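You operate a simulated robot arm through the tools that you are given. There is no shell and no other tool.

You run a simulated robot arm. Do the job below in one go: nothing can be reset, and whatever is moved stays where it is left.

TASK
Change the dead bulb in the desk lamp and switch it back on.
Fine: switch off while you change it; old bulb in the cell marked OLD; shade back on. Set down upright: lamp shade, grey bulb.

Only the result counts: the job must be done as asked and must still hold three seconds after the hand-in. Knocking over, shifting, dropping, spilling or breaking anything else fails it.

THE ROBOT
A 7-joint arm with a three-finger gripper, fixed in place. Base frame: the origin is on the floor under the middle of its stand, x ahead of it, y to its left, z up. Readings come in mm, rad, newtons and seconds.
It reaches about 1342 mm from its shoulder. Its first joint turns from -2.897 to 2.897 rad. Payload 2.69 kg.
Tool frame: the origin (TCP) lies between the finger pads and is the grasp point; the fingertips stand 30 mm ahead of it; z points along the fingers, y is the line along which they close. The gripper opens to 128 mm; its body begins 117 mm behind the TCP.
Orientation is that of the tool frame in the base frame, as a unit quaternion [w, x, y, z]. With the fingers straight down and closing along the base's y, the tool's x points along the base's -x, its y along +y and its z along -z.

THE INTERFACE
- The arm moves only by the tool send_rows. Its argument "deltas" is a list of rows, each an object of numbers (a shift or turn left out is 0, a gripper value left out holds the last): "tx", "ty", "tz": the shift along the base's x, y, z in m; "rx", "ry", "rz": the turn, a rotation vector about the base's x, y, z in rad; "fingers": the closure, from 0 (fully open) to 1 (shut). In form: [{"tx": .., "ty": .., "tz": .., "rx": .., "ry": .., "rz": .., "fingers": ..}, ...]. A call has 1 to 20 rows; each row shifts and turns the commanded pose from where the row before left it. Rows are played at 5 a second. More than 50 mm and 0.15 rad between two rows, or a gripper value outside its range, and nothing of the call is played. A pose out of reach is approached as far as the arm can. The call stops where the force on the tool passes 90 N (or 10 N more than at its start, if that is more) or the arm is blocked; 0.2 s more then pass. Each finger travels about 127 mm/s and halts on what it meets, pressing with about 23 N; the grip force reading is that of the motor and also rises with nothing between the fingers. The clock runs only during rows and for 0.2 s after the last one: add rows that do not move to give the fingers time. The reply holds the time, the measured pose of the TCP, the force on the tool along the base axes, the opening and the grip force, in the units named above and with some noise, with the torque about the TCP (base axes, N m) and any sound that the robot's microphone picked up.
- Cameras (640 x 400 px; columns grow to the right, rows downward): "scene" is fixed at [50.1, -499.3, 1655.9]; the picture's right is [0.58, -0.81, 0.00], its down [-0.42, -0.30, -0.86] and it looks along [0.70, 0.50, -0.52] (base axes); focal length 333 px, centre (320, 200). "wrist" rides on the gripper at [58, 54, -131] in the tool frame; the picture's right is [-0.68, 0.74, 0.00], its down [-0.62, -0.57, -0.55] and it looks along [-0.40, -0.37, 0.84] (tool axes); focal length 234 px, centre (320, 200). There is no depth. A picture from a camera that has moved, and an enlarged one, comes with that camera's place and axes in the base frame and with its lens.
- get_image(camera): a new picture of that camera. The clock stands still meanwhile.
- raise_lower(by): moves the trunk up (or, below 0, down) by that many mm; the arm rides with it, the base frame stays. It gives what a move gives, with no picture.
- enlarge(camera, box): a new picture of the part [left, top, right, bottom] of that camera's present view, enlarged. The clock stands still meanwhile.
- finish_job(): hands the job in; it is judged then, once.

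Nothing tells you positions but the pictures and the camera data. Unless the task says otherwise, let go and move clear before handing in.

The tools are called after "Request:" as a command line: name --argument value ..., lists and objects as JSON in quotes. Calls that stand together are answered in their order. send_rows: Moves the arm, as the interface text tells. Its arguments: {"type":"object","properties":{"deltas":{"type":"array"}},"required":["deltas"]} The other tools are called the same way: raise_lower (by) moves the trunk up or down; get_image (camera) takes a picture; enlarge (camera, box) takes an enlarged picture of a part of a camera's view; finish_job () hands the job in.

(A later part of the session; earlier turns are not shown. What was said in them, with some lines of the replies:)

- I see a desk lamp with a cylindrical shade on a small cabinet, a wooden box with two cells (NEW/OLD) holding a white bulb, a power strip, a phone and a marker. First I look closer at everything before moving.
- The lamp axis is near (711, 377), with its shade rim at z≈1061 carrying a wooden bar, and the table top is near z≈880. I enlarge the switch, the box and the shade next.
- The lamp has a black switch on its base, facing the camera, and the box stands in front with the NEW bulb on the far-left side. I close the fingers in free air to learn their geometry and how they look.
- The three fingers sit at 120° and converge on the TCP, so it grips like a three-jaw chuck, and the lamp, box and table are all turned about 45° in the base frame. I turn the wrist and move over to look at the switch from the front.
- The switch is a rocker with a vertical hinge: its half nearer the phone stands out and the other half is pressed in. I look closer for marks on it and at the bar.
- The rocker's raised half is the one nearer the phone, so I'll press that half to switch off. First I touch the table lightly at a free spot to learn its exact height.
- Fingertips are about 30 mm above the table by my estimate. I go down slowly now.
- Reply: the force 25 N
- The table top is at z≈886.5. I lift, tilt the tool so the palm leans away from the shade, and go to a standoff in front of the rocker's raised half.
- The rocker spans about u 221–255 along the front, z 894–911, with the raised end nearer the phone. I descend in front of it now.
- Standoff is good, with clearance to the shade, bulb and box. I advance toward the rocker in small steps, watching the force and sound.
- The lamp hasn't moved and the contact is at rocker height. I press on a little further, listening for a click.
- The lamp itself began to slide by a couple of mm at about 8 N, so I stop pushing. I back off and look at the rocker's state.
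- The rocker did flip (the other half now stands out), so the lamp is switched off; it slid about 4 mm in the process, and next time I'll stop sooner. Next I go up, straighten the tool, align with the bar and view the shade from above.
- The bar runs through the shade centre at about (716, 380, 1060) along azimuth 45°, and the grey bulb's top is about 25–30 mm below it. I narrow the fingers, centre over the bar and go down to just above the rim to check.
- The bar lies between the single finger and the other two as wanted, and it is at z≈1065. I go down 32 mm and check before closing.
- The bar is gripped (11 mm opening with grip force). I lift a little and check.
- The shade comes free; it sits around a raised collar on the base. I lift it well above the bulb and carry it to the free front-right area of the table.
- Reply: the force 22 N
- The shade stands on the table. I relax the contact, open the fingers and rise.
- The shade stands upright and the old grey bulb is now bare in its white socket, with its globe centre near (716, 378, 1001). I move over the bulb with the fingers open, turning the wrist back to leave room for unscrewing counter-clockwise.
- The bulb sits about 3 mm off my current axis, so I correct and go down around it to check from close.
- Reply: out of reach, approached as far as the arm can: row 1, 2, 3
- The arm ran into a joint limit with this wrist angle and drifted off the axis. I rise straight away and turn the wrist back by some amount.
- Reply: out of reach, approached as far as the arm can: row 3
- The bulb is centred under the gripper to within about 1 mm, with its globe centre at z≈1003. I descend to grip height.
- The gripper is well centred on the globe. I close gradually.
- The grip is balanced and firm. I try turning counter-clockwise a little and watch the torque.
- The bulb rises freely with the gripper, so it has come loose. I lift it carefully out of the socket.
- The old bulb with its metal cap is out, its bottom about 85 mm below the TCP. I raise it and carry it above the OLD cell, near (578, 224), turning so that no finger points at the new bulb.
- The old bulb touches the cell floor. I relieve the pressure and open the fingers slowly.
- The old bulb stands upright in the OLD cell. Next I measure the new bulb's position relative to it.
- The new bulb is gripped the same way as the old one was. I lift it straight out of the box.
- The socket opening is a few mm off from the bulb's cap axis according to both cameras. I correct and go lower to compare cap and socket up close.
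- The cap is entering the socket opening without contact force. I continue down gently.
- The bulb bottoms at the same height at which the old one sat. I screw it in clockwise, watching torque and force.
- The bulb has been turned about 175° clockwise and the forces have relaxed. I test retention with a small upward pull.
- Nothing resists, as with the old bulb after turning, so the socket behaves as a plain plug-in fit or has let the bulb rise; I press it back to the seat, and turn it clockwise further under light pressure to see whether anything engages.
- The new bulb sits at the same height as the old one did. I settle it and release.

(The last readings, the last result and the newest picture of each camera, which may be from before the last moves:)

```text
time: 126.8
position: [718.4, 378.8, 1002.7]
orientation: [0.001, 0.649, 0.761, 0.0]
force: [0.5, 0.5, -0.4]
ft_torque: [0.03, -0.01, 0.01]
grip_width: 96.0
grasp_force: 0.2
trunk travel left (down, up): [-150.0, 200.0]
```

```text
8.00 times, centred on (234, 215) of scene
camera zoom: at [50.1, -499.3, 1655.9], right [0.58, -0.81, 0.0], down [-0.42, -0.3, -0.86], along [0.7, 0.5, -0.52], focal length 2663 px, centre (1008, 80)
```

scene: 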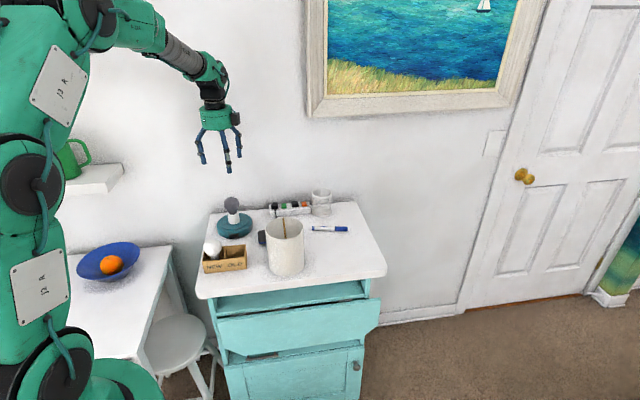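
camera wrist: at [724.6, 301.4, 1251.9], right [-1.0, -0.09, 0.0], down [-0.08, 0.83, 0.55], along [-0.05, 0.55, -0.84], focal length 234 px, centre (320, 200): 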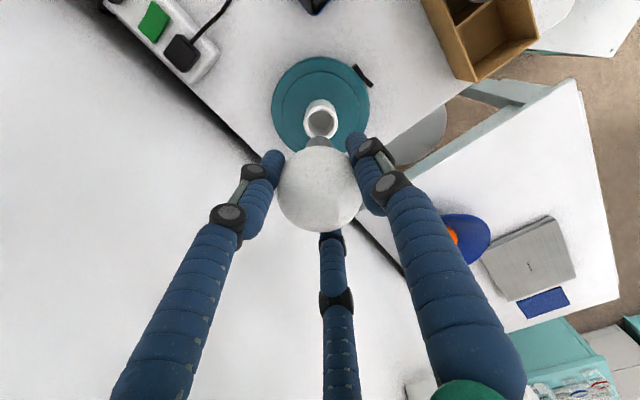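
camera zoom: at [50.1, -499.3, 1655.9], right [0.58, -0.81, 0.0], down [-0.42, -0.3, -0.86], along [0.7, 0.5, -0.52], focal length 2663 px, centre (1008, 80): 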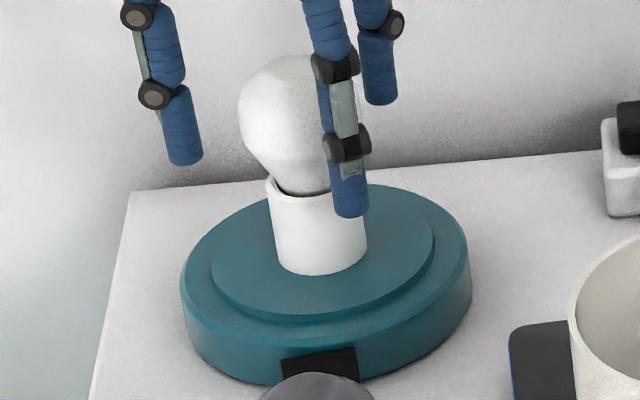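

Request:
send_rows --deltas '[{"tz": 0.02}, {"tz": 0.03}, {"tz": 0.035}, {"tz": 0.035}, {}]'

Request:
send_rows --deltas '[{"rz": 0.1433}, {"rz": 0.1433}, {"rz": 0.1433}, {"rz": 0.1433}, {"rz": 0.1433}, {"rz": 0.1433}, {"rz": 0.1433}, {"rz": 0.1433}, {"rz": 0.1433}, {"tx": -0.0104, "ty": -0.0087, "rz": 0.1433}, {"tx": -0.0104, "ty": -0.0087, "rz": 0.1433}, {"tx": -0.0104, "ty": -0.0087, "rz": 0.1433}, {"tx": -0.0104, "ty": -0.0087, "rz": 0.1433, "fingers": 0.7}, {"tx": -0.0104, "ty": -0.0087, "rz": 0.1433, "fingers": 1.0}, {"tx": -0.0104, "ty": -0.0087, "rz": 0.1433}, {"tx": -0.0104, "ty": -0.0087, "rz": 0.1433}, {"tx": -0.0104, "ty": -0.0087, "rz": 0.1433}, {"tx": -0.0104, "ty": -0.0087, "rz": 0.1433}, {"tx": -0.0104, "ty": -0.0087, "rz": 0.1433}, {}]'

Request:
enlarge --camera "scene" --box '[180, 150, 308, 280]'

Request:
get_image --camera "wrist"

```text
time: 128.0
position: [716.8, 377.9, 1123.0]
orientation: [0.0, 0.649, 0.761, 0.0]
force: [0.0, 0.9, -0.5]
ft_torque: [0.04, -0.05, -0.03]
grip_width: 95.8
grasp_force: 0.0
trunk travel left (down, up): [-150.0, 200.0]
```

```text
time: 132.2
position: [614.3, 291.8, 1122.3]
orientation: [0.001, -0.61, 0.792, 0.0]
force: [0.7, -0.7, -0.4]
ft_torque: [0.0, -0.01, -0.01]
grip_width: 2.1
grasp_force: 23.5
trunk travel left (down, up): [-150.0, 200.0]
```

```text
3.08 times, centred on (244, 215) of scene
camera zoom: at [50.1, -499.3, 1655.9], right [0.58, -0.81, 0.0], down [-0.42, -0.3, -0.86], along [0.7, 0.5, -0.52], focal length 1024 px, centre (554, 154)
```

zoom: 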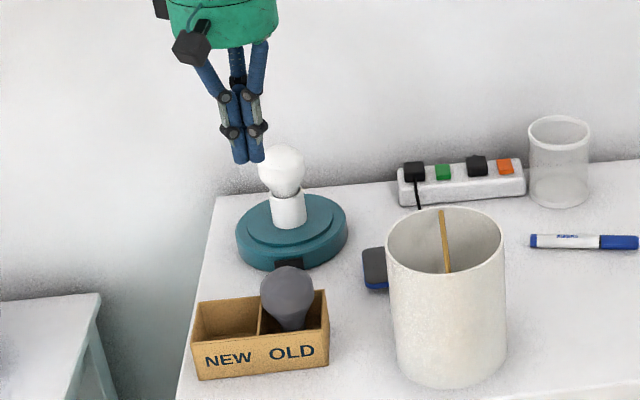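

```text
taken
camera wrist: at [545.1, 249.6, 1252.8], right [-0.54, 0.84, 0.0], down [0.7, 0.45, 0.55], along [0.46, 0.3, -0.84], focal length 234 px, centre (320, 200)
```

wrist: 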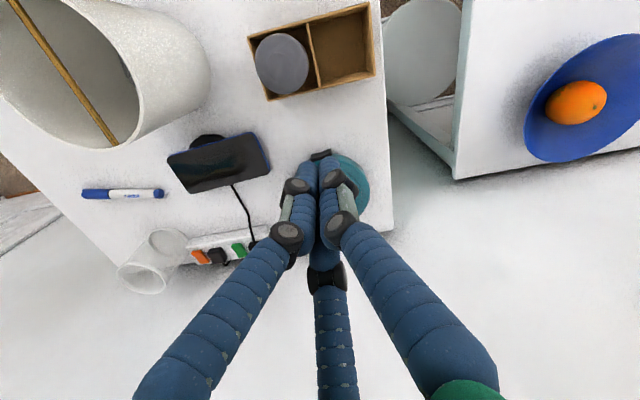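

Request:
send_rows --deltas '[{"tz": -0.04, "rx": 0.0707, "ry": -0.0707}, {"tz": -0.04, "rx": 0.0707, "ry": -0.0707}, {"tz": -0.035}, {}]'

Request:
enlarge --camera "wrist" --box '[280, 120, 376, 180]'

Request:
enlarge --camera "scene" --box '[196, 180, 276, 260]'

```text
time: 133.2
position: [612.7, 292.3, 1006.3]
orientation: [0.1, -0.606, 0.789, 0.013]
force: [-0.3, -0.6, -1.5]
ft_torque: [-0.02, 0.05, 0.0]
grip_width: 2.1
grasp_force: 23.4
trunk travel left (down, up): [-150.0, 200.0]
```

```text
6.67 times, centred on (328, 150) of wrist
camera zoom: at [527.8, 233.9, 1119.5], right [-0.54, 0.84, 0.04], down [0.62, 0.36, 0.7], along [0.57, 0.4, -0.71], focal length 1561 px, centre (267, 533)
```

zoom: 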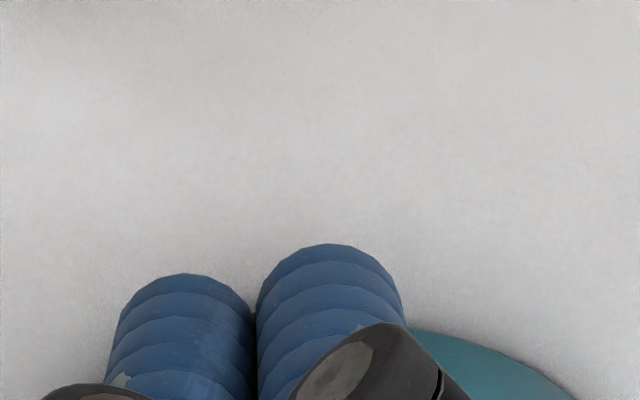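

```text
5.00 times, centred on (236, 220) of scene
camera zoom: at [50.1, -499.3, 1655.9], right [0.58, -0.81, 0.0], down [-0.42, -0.3, -0.86], along [0.7, 0.5, -0.52], focal length 1664 px, centre (740, 100)
```

zoom: 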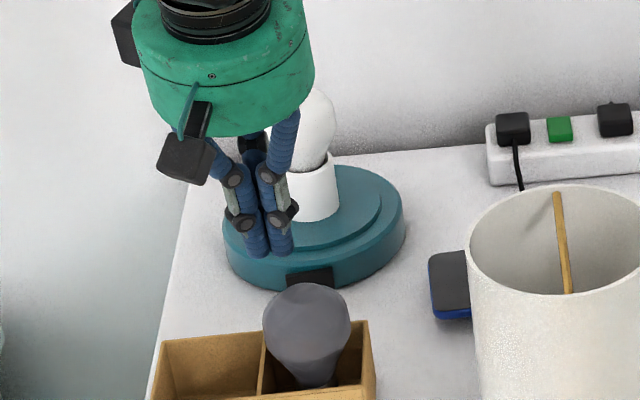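

I line up with the rocker's raised left half (u≈229) and descend in front of it, clear of the old bulb.

Request:
send_rows --deltas '[{"tx": 0.0088, "ty": 0.0053}, {"tz": -0.03}, {"tz": -0.03}, {"tz": -0.015}, {"tz": -0.008}, {}]'

Request:
enlarge --camera "scene" --box '[196, 180, 276, 260]'

Request:
get_image --camera "wrist"

```text
time: 134.6
position: [621.6, 296.9, 924.6]
orientation: [0.1, -0.606, 0.789, 0.013]
force: [0.0, -0.4, -0.1]
ft_torque: [-0.03, -0.01, 0.0]
grip_width: 2.3
grasp_force: 22.6
trunk travel left (down, up): [-150.0, 200.0]
```

```text
5.00 times, centred on (236, 220) of scene
camera zoom: at [50.1, -499.3, 1655.9], right [0.58, -0.81, 0.0], down [-0.42, -0.3, -0.86], along [0.7, 0.5, -0.52], focal length 1664 px, centre (740, 100)
```

zoom: 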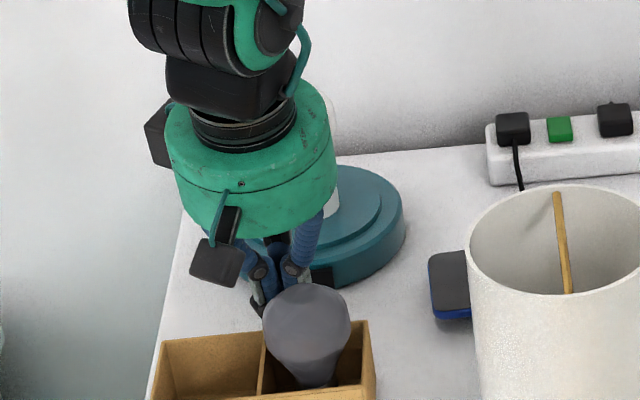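

```text
taken
camera wrist: at [536.9, 238.1, 1037.4], right [-0.54, 0.84, 0.04], down [0.62, 0.36, 0.7], along [0.57, 0.4, -0.71], focal length 234 px, centre (320, 200)
```

wrist: 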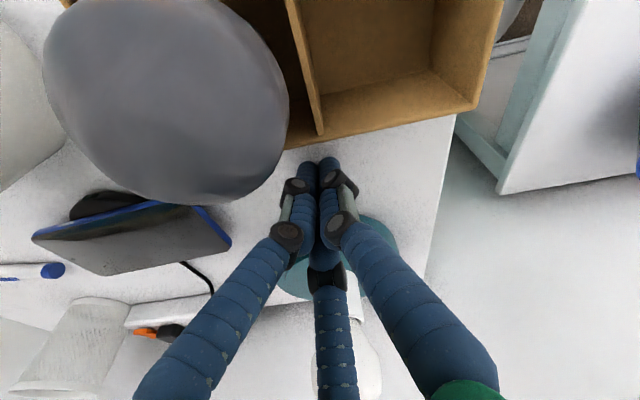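

Request:
send_rows --deltas '[{"tx": 0.007, "ty": 0.007, "tz": -0.002}, {"tx": 0.007, "ty": 0.007}, {}]'

Request:
send_rows --deltas '[{"tx": 0.0015, "ty": 0.0015}, {"tx": 0.0015, "ty": 0.0015}, {}]'

Request:
enlarge --camera "scene" --box '[206, 205, 266, 250]'

```text
time: 135.4
position: [636.5, 311.4, 922.5]
orientation: [0.099, -0.607, 0.789, 0.014]
force: [0.3, 0.3, 0.2]
ft_torque: [-0.01, 0.01, -0.01]
grip_width: 2.2
grasp_force: 23.1
trunk travel left (down, up): [-150.0, 200.0]
```

```text
time: 136.2
position: [639.0, 314.1, 921.9]
orientation: [0.099, -0.607, 0.789, 0.012]
force: [0.4, 0.4, 1.0]
ft_torque: [0.02, 0.0, -0.03]
grip_width: 2.3
grasp_force: 22.6
trunk travel left (down, up): [-150.0, 200.0]
```

```text
8.89 times, centred on (236, 228) of scene
camera zoom: at [50.1, -499.3, 1655.9], right [0.58, -0.81, 0.0], down [-0.42, -0.3, -0.86], along [0.7, 0.5, -0.52], focal length 2959 px, centre (1067, -44)
```

zoom: 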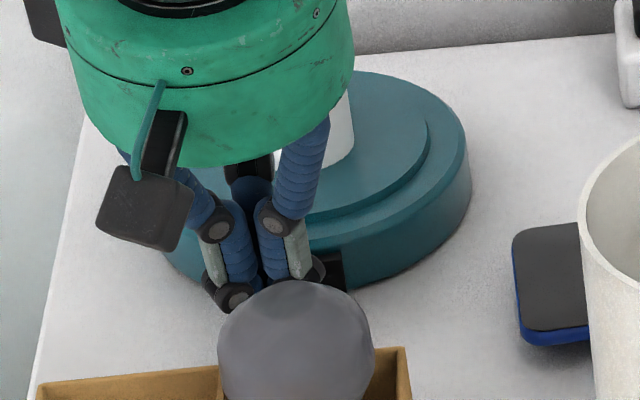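

Request:
send_rows --deltas '[{"tx": 0.0011, "ty": 0.0011}, {}]'

Request:
send_rows --deltas '[{"tx": 0.0007, "ty": 0.0007}, {}]'

Request:
send_rows --deltas '[{"tx": 0.0007, "ty": 0.0007}, {}]'

Request:
send_rows --deltas '[{"tx": 0.0007, "ty": 0.0007}, {}]'

```text
time: 136.8
position: [640.5, 315.5, 923.6]
orientation: [0.099, -0.605, 0.79, 0.013]
force: [0.1, -0.3, 0.1]
ft_torque: [0.0, 0.01, -0.01]
grip_width: 2.4
grasp_force: 23.6
trunk travel left (down, up): [-150.0, 200.0]
```

```text
time: 137.4
position: [641.6, 314.6, 923.4]
orientation: [0.099, -0.606, 0.789, 0.013]
force: [-1.2, -1.9, 0.8]
ft_torque: [-0.02, -0.02, 0.0]
grip_width: 2.4
grasp_force: 22.9
trunk travel left (down, up): [-150.0, 200.0]
```

```text
time: 138.0
position: [640.7, 315.3, 922.8]
orientation: [0.098, -0.605, 0.79, 0.013]
force: [-1.8, 0.2, -0.1]
ft_torque: [0.01, 0.01, 0.0]
grip_width: 2.3
grasp_force: 23.2
trunk travel left (down, up): [-150.0, 200.0]
```

```text
time: 138.6
position: [642.3, 317.4, 923.8]
orientation: [0.098, -0.606, 0.79, 0.013]
force: [0.7, 0.3, -0.7]
ft_torque: [0.03, -0.04, -0.01]
grip_width: 2.5
grasp_force: 23.2
trunk travel left (down, up): [-150.0, 200.0]
```

Request:
enlarge --camera "scene" --box '[196, 180, 276, 260]'

Request:
send_rows --deltas '[{"tx": 0.0007, "ty": 0.0007}, {}]'

```text
5.00 times, centred on (236, 220) of scene
camera zoom: at [50.1, -499.3, 1655.9], right [0.58, -0.81, 0.0], down [-0.42, -0.3, -0.86], along [0.7, 0.5, -0.52], focal length 1664 px, centre (740, 100)
```

zoom: 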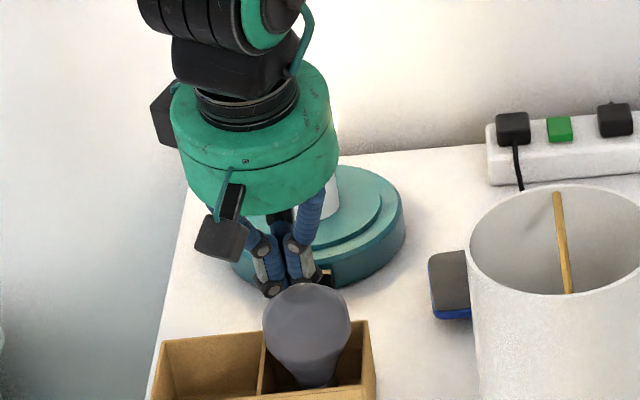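

```text
time: 139.2
position: [641.9, 317.5, 922.3]
orientation: [0.099, -0.606, 0.789, 0.013]
force: [-4.6, -5.2, 1.8]
ft_torque: [-0.06, 0.14, 0.03]
grip_width: 2.0
grasp_force: 23.4
trunk travel left (down, up): [-150.0, 200.0]
```

The room light around the lamp has turned warm and bright: the new bulb lights, so the switch is on. I back off at once and look.

Request:
send_rows --deltas '[{"tx": -0.007, "ty": -0.007}, {"tx": -0.01, "ty": -0.01}, {"tz": 0.03}, {"tz": 0.04}, {"tz": 0.04}, {"tz": 0.04}, {"tz": 0.04}, {}]'

Request:
get_image --camera "scene"

Request:
enlarge --camera "scene" --box '[190, 170, 350, 290]'

Request:
enlarge --camera "scene" --box '[210, 190, 258, 240]'

```text
time: 141.0
position: [626.4, 301.7, 1115.0]
orientation: [0.098, -0.606, 0.789, 0.013]
force: [-0.8, -0.8, -0.4]
ft_torque: [-0.04, 0.01, -0.02]
grip_width: 2.1
grasp_force: 22.9
trunk travel left (down, up): [-150.0, 200.0]
```

```text
taken
```

scene: 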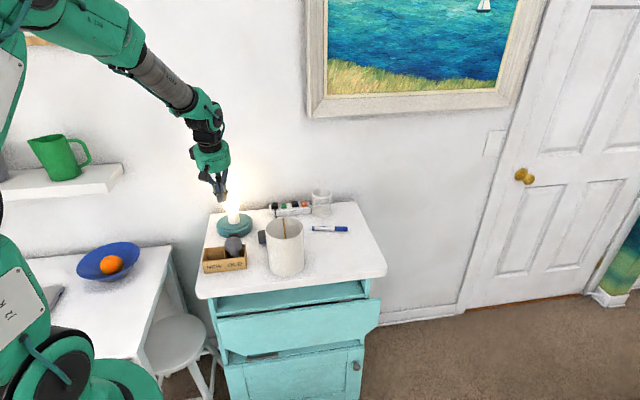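

```text
3.33 times, centred on (270, 230) of scene
camera zoom: at [50.1, -499.3, 1655.9], right [0.58, -0.81, 0.0], down [-0.42, -0.3, -0.86], along [0.7, 0.5, -0.52], focal length 1110 px, centre (487, 100)
```

zoom: 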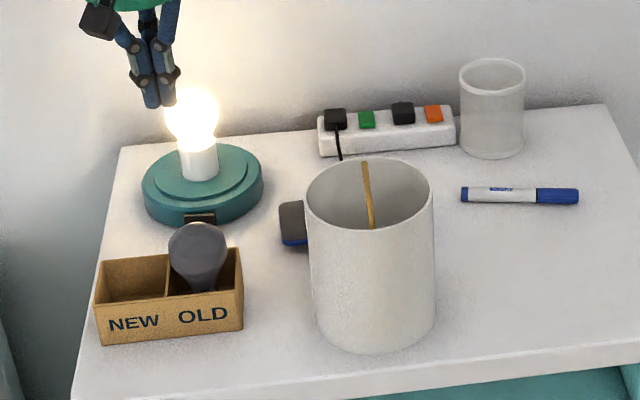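

```text
8.00 times, centred on (234, 215) of scene
camera zoom: at [50.1, -499.3, 1655.9], right [0.58, -0.81, 0.0], down [-0.42, -0.3, -0.86], along [0.7, 0.5, -0.52], focal length 2663 px, centre (1008, 80)
```

zoom: 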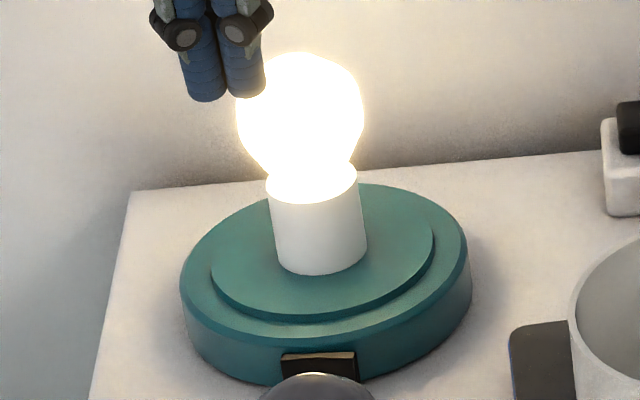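

The lamp is lit with the new bulb. Next I straighten the tool and go back to the shade to pick it up by its bar.

Request:
send_rows --deltas '[{"tz": 0.035, "rx": -0.0707, "ry": 0.0707}, {"tz": 0.03, "rx": -0.0707, "ry": 0.0707}, {"tx": 0.0094, "ty": -0.0368, "rz": -0.1309}, {"tx": 0.0094, "ty": -0.0368, "rz": -0.1309}, {"tx": 0.0094, "ty": -0.0368, "rz": -0.1309, "fingers": 0.7}, {"tx": 0.0093, "ty": -0.0368, "rz": -0.1309, "fingers": 0.58}, {"tx": 0.0093, "ty": -0.0368}, {"tx": 0.0093, "ty": -0.037}, {}, {}]'

Request:
enlarge --camera "wrist" --box '[230, 80, 410, 220]'

```text
time: 143.2
position: [682.5, 79.9, 1177.6]
orientation: [0.0, -0.383, 0.924, 0.001]
force: [-0.2, -0.4, 0.1]
ft_torque: [-0.04, -0.01, -0.03]
grip_width: 53.5
grasp_force: 0.0
trunk travel left (down, up): [-150.0, 200.0]
```

```text
2.86 times, centred on (320, 150) of wrist
camera zoom: at [601.5, 77.3, 1308.2], right [-0.04, 1.0, 0.0], down [0.84, 0.04, 0.55], along [0.55, 0.02, -0.84], focal length 669 px, centre (320, 343)
```

zoom: 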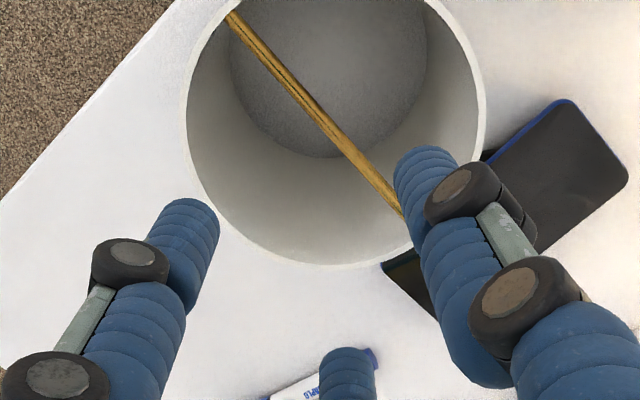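

Request:
send_rows --deltas '[{"tx": 0.0009, "ty": 0.0011}, {"tz": -0.03}, {"tz": -0.03}, {"tz": -0.03}, {}]'

Request:
enlarge --camera "wrist" --box '[230, 90, 410, 230]'

```text
time: 144.4
position: [682.5, 80.1, 1087.9]
orientation: [0.0, -0.383, 0.924, 0.0]
force: [0.2, -0.9, -0.2]
ft_torque: [0.04, 0.03, 0.01]
grip_width: 53.7
grasp_force: 0.1
trunk travel left (down, up): [-150.0, 200.0]
```

```text
2.86 times, centred on (320, 160) of wrist
camera zoom: at [602.4, 77.5, 1218.3], right [-0.04, 1.0, 0.0], down [0.84, 0.04, 0.55], along [0.55, 0.02, -0.84], focal length 669 px, centre (320, 314)
```

zoom: 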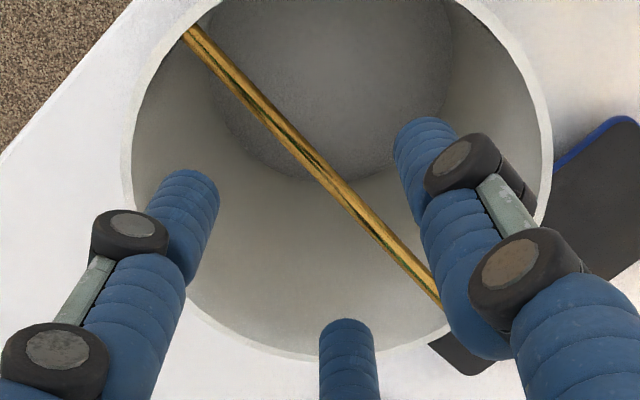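

Request:
send_rows --deltas '[{"ty": 0.0007, "tz": -0.02}, {"tz": -0.015}, {"tz": -0.0055}, {}]'

Request:
enlarge --camera "wrist" --box '[230, 90, 410, 230]'

```text
time: 145.4
position: [682.7, 80.3, 1047.7]
orientation: [0.0, -0.383, 0.924, 0.0]
force: [-0.3, -0.6, 0.1]
ft_torque: [-0.01, -0.01, 0.02]
grip_width: 53.4
grasp_force: 0.0
trunk travel left (down, up): [-150.0, 200.0]
```

```text
2.86 times, centred on (320, 160) of wrist
camera zoom: at [602.4, 78.5, 1178.0], right [-0.04, 1.0, 0.0], down [0.84, 0.04, 0.55], along [0.55, 0.02, -0.84], focal length 669 px, centre (320, 314)
```

zoom: 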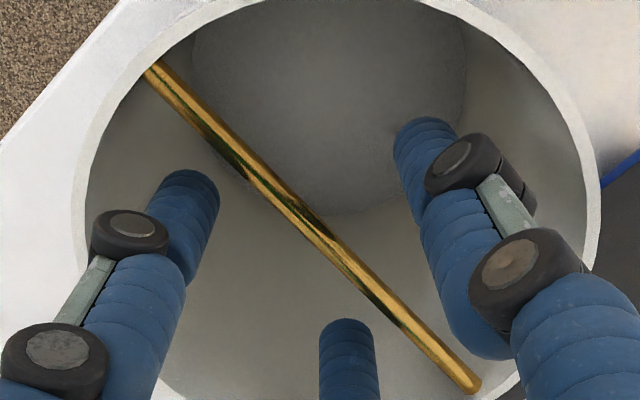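

This matches the release view exactly. I close on the bar and lift.

Request:
send_rows --deltas '[{"fingers": 0.7}, {"fingers": 0.8}, {"fingers": 0.86}, {"fingers": 0.92}, {"fingers": 1.0}, {}, {}]'

Request:
send_rows --deltas '[{"tz": 0.005}, {"tz": 0.01}, {"tz": 0.015}, {}]'

Request:
enlarge --camera "scene" --box '[200, 150, 340, 280]'

```text
time: 147.0
position: [681.7, 80.7, 1047.5]
orientation: [0.0, -0.383, 0.924, 0.001]
force: [-0.7, 0.5, -0.4]
ft_torque: [0.0, -0.02, 0.01]
grip_width: 11.3
grasp_force: 22.6
trunk travel left (down, up): [-150.0, 200.0]
```

```text
time: 148.0
position: [682.7, 81.4, 1077.8]
orientation: [0.0, -0.383, 0.924, 0.001]
force: [0.4, -0.1, -0.5]
ft_torque: [0.03, -0.05, -0.02]
grip_width: 11.4
grasp_force: 22.7
trunk travel left (down, up): [-150.0, 200.0]
```

```text
3.08 times, centred on (270, 215) of scene
camera zoom: at [50.1, -499.3, 1655.9], right [0.58, -0.81, 0.0], down [-0.42, -0.3, -0.86], along [0.7, 0.5, -0.52], focal length 1024 px, centre (474, 154)
```

zoom: 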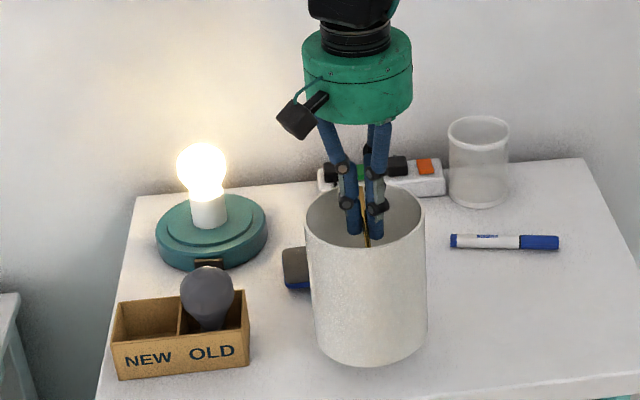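

Request:
send_rows --deltas '[{"tz": 0.03}, {"tz": 0.035}, {"tz": 0.035}, {"tz": 0.035}, {"tz": 0.03}, {}]'

Request:
send_rows --deltas '[{"tx": 0.0035, "ty": 0.0296}, {"tx": 0.0035, "ty": 0.0296}, {"tx": 0.0035, "ty": 0.0296}, {"tx": 0.0035, "ty": 0.0296}, {"tx": 0.0035, "ty": 0.0296}, {"tx": 0.0035, "ty": 0.0296}, {"tx": 0.0035, "ty": 0.0296}, {"tx": 0.0035, "ty": 0.0296}, {"tx": 0.0034, "ty": 0.0296}, {"tx": 0.0034, "ty": 0.0294}, {}]'

Request:
get_image --camera "wrist"

Request:
enlarge --camera "scene" --box '[180, 120, 300, 260]'

```text
time: 149.4
position: [682.7, 82.1, 1243.8]
orientation: [-0.001, -0.383, 0.924, -0.001]
force: [-0.2, -0.2, -1.3]
ft_torque: [-0.02, -0.05, 0.0]
grip_width: 11.4
grasp_force: 22.9
trunk travel left (down, up): [-150.0, 200.0]
```

```text
time: 151.8
position: [717.5, 378.5, 1242.4]
orientation: [0.001, -0.382, 0.924, 0.0]
force: [0.2, 0.2, -3.3]
ft_torque: [-0.02, -0.02, 0.01]
grip_width: 11.6
grasp_force: 22.7
trunk travel left (down, up): [-150.0, 200.0]
```

```text
taken
camera wrist: at [637.5, 376.2, 1373.0], right [-0.04, 1.0, 0.0], down [0.84, 0.04, 0.55], along [0.55, 0.02, -0.84], focal length 234 px, centre (320, 200)
```

wrist: 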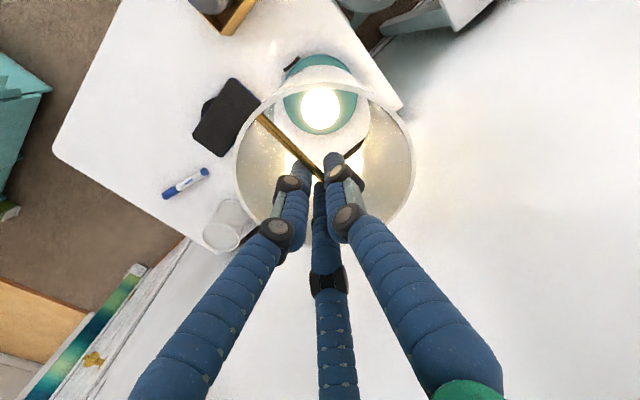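

```text
2.86 times, centred on (240, 190) of scene
camera zoom: at [50.1, -499.3, 1655.9], right [0.58, -0.81, 0.0], down [-0.42, -0.3, -0.86], along [0.7, 0.5, -0.52], focal length 951 px, centre (549, 229)
```

zoom: 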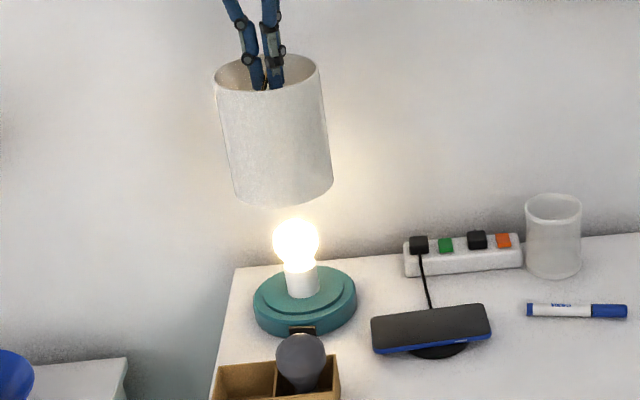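

I nudge to match the pose at which the shade was originally lifted off and lower it partway over the bulb.

Request:
send_rows --deltas '[{"tx": -0.0003, "ty": -0.0019}, {"tz": -0.02}, {"tz": -0.03}, {"tz": -0.03}, {"tz": -0.03}, {}]'

Request:
enlarge --camera "scene" --box '[200, 140, 280, 250]'

Request:
enlarge --camera "wrist" --box '[230, 60, 420, 200]'

```text
time: 153.2
position: [718.0, 376.5, 1131.4]
orientation: [-0.001, -0.382, 0.924, 0.0]
force: [-0.5, 0.0, -1.6]
ft_torque: [-0.02, 0.03, 0.0]
grip_width: 11.3
grasp_force: 23.1
trunk travel left (down, up): [-150.0, 200.0]
```

```text
3.64 times, centred on (240, 195) of scene
camera zoom: at [50.1, -499.3, 1655.9], right [0.58, -0.81, 0.0], down [-0.42, -0.3, -0.86], along [0.7, 0.5, -0.52], focal length 1210 px, centre (611, 218)
```

zoom: 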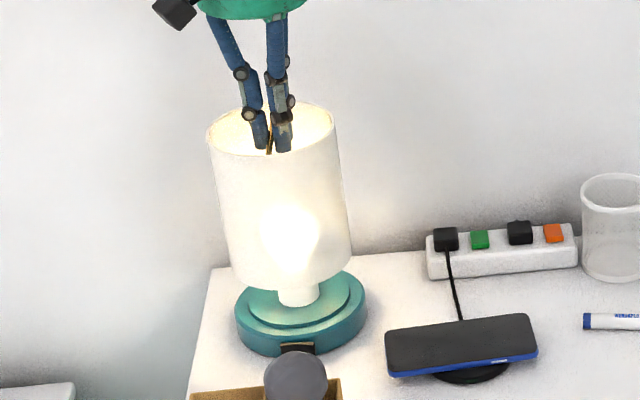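

```text
2.86 times, centred on (325, 130) of wrist
camera zoom: at [637.8, 373.3, 1261.4], right [-0.04, 1.0, 0.0], down [0.84, 0.04, 0.55], along [0.55, 0.02, -0.84], focal length 669 px, centre (306, 400)
```

zoom: 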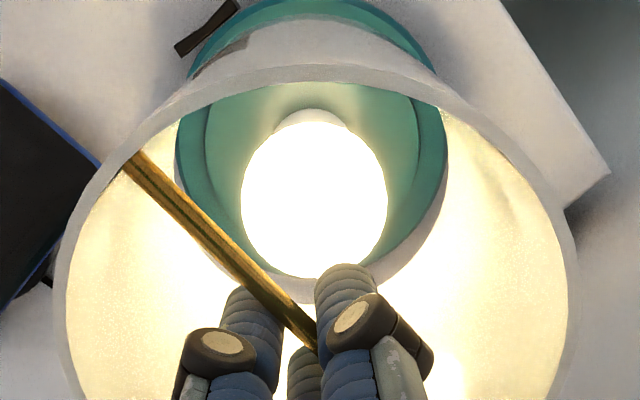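

Request:
send_rows --deltas '[{"tx": 0.0022, "ty": -0.0022}, {"tz": -0.02}, {"tz": -0.015}, {}]'

Request:
enlarge --camera "scene" --box '[205, 190, 269, 245]'

Request:
enlarge --camera "wrist" --box '[230, 60, 420, 200]'

```text
time: 154.2
position: [719.2, 372.8, 1095.8]
orientation: [0.0, -0.382, 0.924, 0.0]
force: [-0.2, -0.8, -2.2]
ft_torque: [0.0, 0.02, 0.05]
grip_width: 11.5
grasp_force: 23.5
trunk travel left (down, up): [-150.0, 200.0]
```

```text
7.27 times, centred on (237, 218) of scene
camera zoom: at [50.1, -499.3, 1655.9], right [0.58, -0.81, 0.0], down [-0.42, -0.3, -0.86], along [0.7, 0.5, -0.52], focal length 2421 px, centre (924, 73)
```

zoom: 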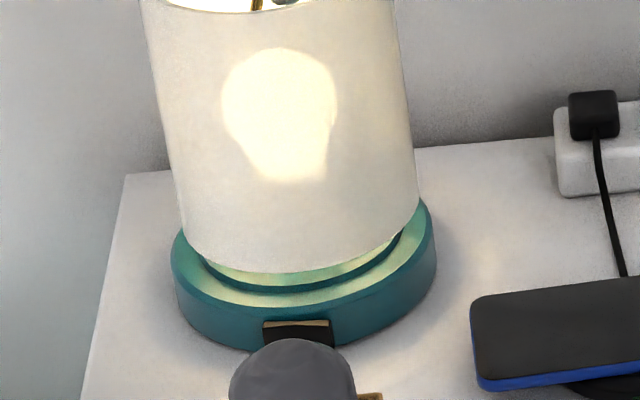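

```text
2.86 times, centred on (325, 130) of wrist
camera zoom: at [639.8, 370.7, 1227.0], right [-0.04, 1.0, 0.0], down [0.84, 0.04, 0.55], along [0.55, 0.02, -0.84], focal length 669 px, centre (306, 400)
```

zoom: 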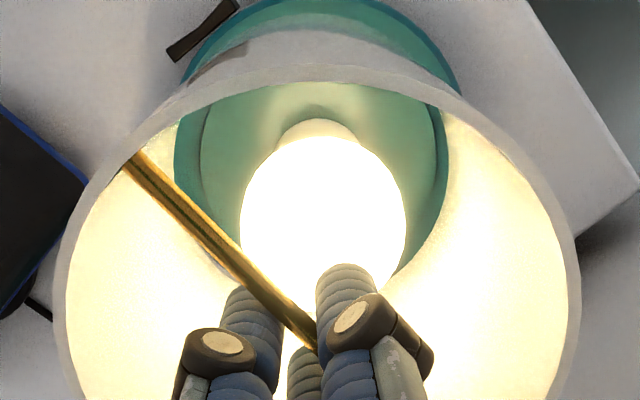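

The shade is centred over the collar to within a couple of mm. I lower it slowly onto the base.

Request:
send_rows --deltas '[{"tz": -0.005}, {"tz": -0.004}, {}]'

Request:
enlarge --camera "scene" --box '[205, 190, 269, 245]'

Request:
send_rows --deltas '[{"tz": -0.002}, {}]'

Request:
send_rows --deltas '[{"tz": -0.002}, {}]'

```text
time: 155.0
position: [720.9, 372.5, 1088.6]
orientation: [0.0, -0.382, 0.924, -0.001]
force: [0.9, -0.2, -1.8]
ft_torque: [0.0, 0.01, 0.02]
grip_width: 11.3
grasp_force: 23.2
trunk travel left (down, up): [-150.0, 200.0]
```

```text
7.27 times, centred on (237, 218) of scene
camera zoom: at [50.1, -499.3, 1655.9], right [0.58, -0.81, 0.0], down [-0.42, -0.3, -0.86], along [0.7, 0.5, -0.52], focal length 2421 px, centre (924, 73)
```

zoom: 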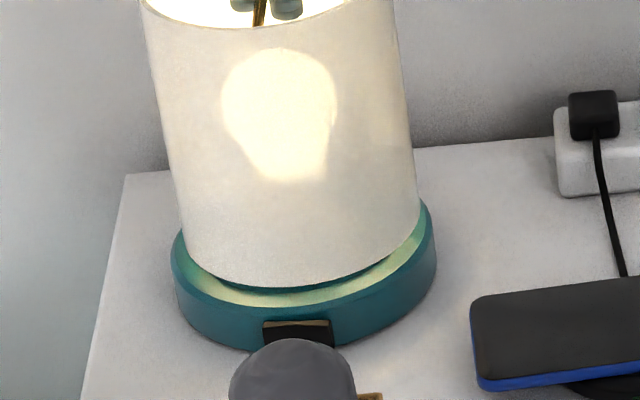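

```text
time: 155.6
position: [720.4, 373.7, 1086.3]
orientation: [0.0, -0.383, 0.924, 0.0]
force: [0.1, 0.2, -1.3]
ft_torque: [0.01, -0.03, -0.01]
grip_width: 11.3
grasp_force: 22.7
trunk travel left (down, up): [-150.0, 200.0]
```

```text
time: 156.2
position: [720.8, 372.6, 1085.2]
orientation: [0.0, -0.383, 0.924, 0.0]
force: [-0.9, 0.6, -2.2]
ft_torque: [-0.01, -0.02, 0.03]
grip_width: 11.3
grasp_force: 23.5
trunk travel left (down, up): [-150.0, 200.0]
```

Request:
send_rows --deltas '[{"tz": -0.002}, {}]'

Request:
send_rows --deltas '[{"tz": -0.002}, {}]'

Request:
send_rows --deltas '[{"tz": -0.0015}, {}]'

Request:
send_rows --deltas '[{"tz": -0.0015}, {}]'

```text
time: 156.8
position: [719.4, 372.9, 1083.0]
orientation: [-0.001, -0.383, 0.924, 0.0]
force: [-0.3, -1.6, -1.3]
ft_torque: [-0.03, 0.02, -0.01]
grip_width: 11.4
grasp_force: 22.8
trunk travel left (down, up): [-150.0, 200.0]
```

```text
time: 157.4
position: [720.1, 373.2, 1080.8]
orientation: [0.0, -0.383, 0.924, 0.0]
force: [0.2, -0.8, -3.1]
ft_torque: [0.01, -0.04, -0.02]
grip_width: 11.2
grasp_force: 23.2
trunk travel left (down, up): [-150.0, 200.0]
```

```text
time: 158.0
position: [719.4, 373.8, 1078.0]
orientation: [-0.001, -0.383, 0.924, 0.0]
force: [0.5, 0.1, -0.8]
ft_torque: [0.01, 0.0, -0.02]
grip_width: 11.3
grasp_force: 23.0
trunk travel left (down, up): [-150.0, 200.0]
```

```text
time: 158.6
position: [719.5, 372.6, 1078.3]
orientation: [0.001, -0.382, 0.924, 0.0]
force: [-0.6, -0.2, -1.5]
ft_torque: [0.0, 0.01, 0.01]
grip_width: 11.2
grasp_force: 22.8
trunk travel left (down, up): [-150.0, 200.0]
```

Request:
send_rows --deltas '[{"tz": -0.001}, {}]'

Request:
send_rows --deltas '[{"tz": -0.001}, {}]'

Request:
enlarge --camera "scene" --box '[205, 190, 269, 245]'

```text
time: 159.2
position: [719.1, 373.7, 1076.5]
orientation: [0.001, -0.383, 0.924, 0.0]
force: [-0.2, -2.4, 5.3]
ft_torque: [-0.44, 0.41, 0.06]
grip_width: 11.2
grasp_force: 23.4
trunk travel left (down, up): [-150.0, 200.0]
```

```text
time: 159.8
position: [720.3, 373.9, 1076.5]
orientation: [0.001, -0.383, 0.924, 0.001]
force: [-2.1, -2.2, 15.2]
ft_torque: [-0.25, 0.32, 0.06]
grip_width: 11.2
grasp_force: 23.3
trunk travel left (down, up): [-150.0, 200.0]
```

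```text
7.27 times, centred on (237, 218) of scene
camera zoom: at [50.1, -499.3, 1655.9], right [0.58, -0.81, 0.0], down [-0.42, -0.3, -0.86], along [0.7, 0.5, -0.52], focal length 2421 px, centre (924, 73)
```

zoom: 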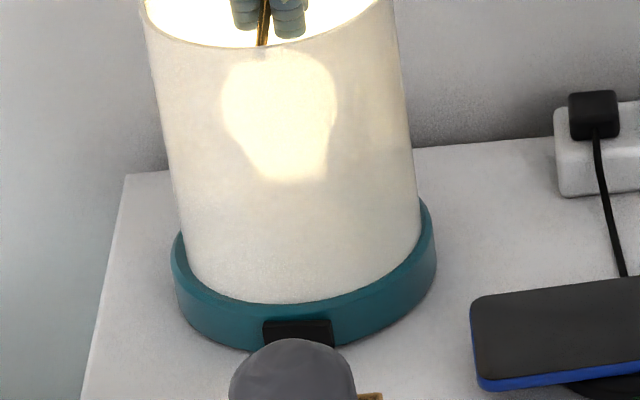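

The shade is seated at the same height as originally, with no gap left at the base. I relieve the pressure, release the bar and rise.

Request:
send_rows --deltas '[{"tz": 0.0012}, {}]'

Request:
send_rows --deltas '[{"fingers": 0.9}, {"fingers": 0.8}, {"fingers": 0.7}, {"fingers": 0.6}, {}]'

Request:
enlarge --camera "wrist" --box '[230, 80, 410, 220]'

```text
time: 160.4
position: [720.3, 374.2, 1076.1]
orientation: [0.0, -0.383, 0.924, 0.0]
force: [2.5, 0.3, 8.4]
ft_torque: [0.41, -0.42, 0.01]
grip_width: 11.2
grasp_force: 23.0
trunk travel left (down, up): [-150.0, 200.0]
```

```text
time: 161.6
position: [719.3, 373.8, 1077.3]
orientation: [0.0, -0.383, 0.924, 0.0]
force: [-0.7, 0.5, 0.4]
ft_torque: [0.01, 0.0, 0.03]
grip_width: 51.3
grasp_force: 0.1
trunk travel left (down, up): [-150.0, 200.0]
```

```text
2.86 times, centred on (320, 150) of wrist
camera zoom: at [639.7, 371.2, 1207.1], right [-0.04, 1.0, 0.0], down [0.84, 0.04, 0.55], along [0.55, 0.02, -0.84], focal length 669 px, centre (320, 343)
```

zoom: 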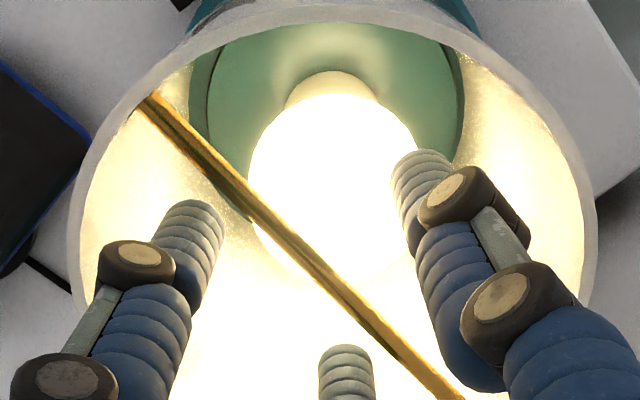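

Request:
send_rows --deltas '[{"tz": 0.015}, {"tz": 0.03}, {"tz": 0.04}, {"tz": 0.04}, {"tz": 0.03}, {"tx": -0.03, "ty": -0.03}, {"tx": -0.03, "ty": -0.03}, {"tx": -0.03, "ty": -0.03}, {}, {}]'

Request:
get_image --camera "scene"

Request:
enlarge --camera "scene" --box '[190, 170, 350, 290]'

Request:
get_image --camera "wrist"

```text
time: 163.8
position: [631.5, 284.0, 1232.5]
orientation: [0.0, -0.383, 0.924, 0.0]
force: [-0.6, 0.3, -0.4]
ft_torque: [-0.01, 0.05, 0.0]
grip_width: 51.2
grasp_force: 0.0
trunk travel left (down, up): [-150.0, 200.0]
```

```text
taken
```

scene: 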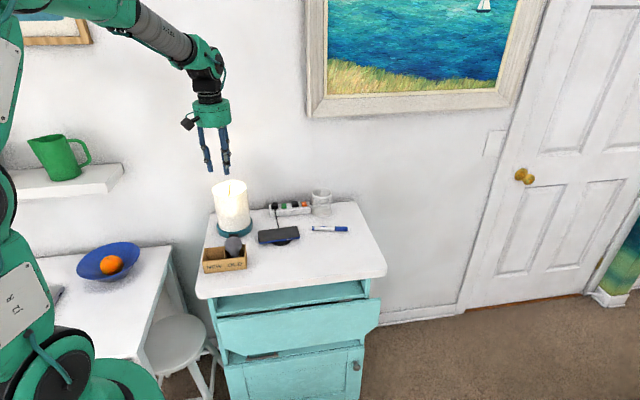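

```text
3.33 times, centred on (270, 230) of scene
camera zoom: at [50.1, -499.3, 1655.9], right [0.58, -0.81, 0.0], down [-0.42, -0.3, -0.86], along [0.7, 0.5, -0.52], focal length 1110 px, centre (487, 100)
```

zoom: 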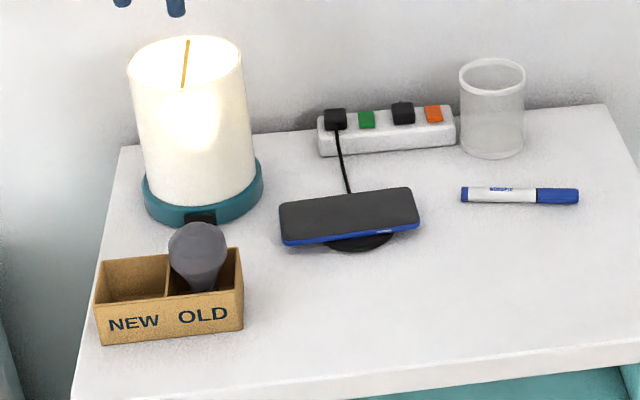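

```text
taken
camera wrist: at [550.3, 281.0, 1362.2], right [-0.04, 1.0, 0.0], down [0.84, 0.04, 0.55], along [0.55, 0.02, -0.84], focal length 234 px, centre (320, 200)
```

wrist: 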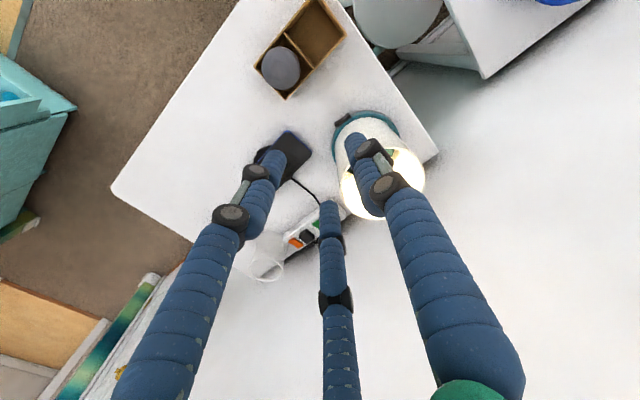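

The lamp is lit with its shade seated, and the old bulb stands upright in the OLD cell. Everything else is where it was, the lamp base itself sits about 4 mm back from its start, and the gripper is open and clear, so I hand in.

Request:
finish_job

```text
The job is handed in.
```

The dead bulb is changed and the desk lamp is on again, with its shade back on the base. I've handed the job in, but no verdict came back with it.

- **Switch:** I turned the lamp off at its base switch before touching the bulb and back on once the new one was in. The new bulb lit as soon as I switched it on.
- **Old bulb:** it stands upright in the cell marked OLD.
- **New bulb:** it sits at the same depth as the old one did. I turned it about 220° clockwise and felt no thread engage. A light upward pull met no resistance, so it may be only pushed in.
- **Shade:** while it was off it stood upright on the table. It is now seated on the base at its original height.
- **Lamp position:** the base slid about 4 mm toward the wall when I first pressed the switch, and I left it there. In the final pictures I saw no change in the box, phone, marker, power strip or cup.

The gripper is open and clear of everything.
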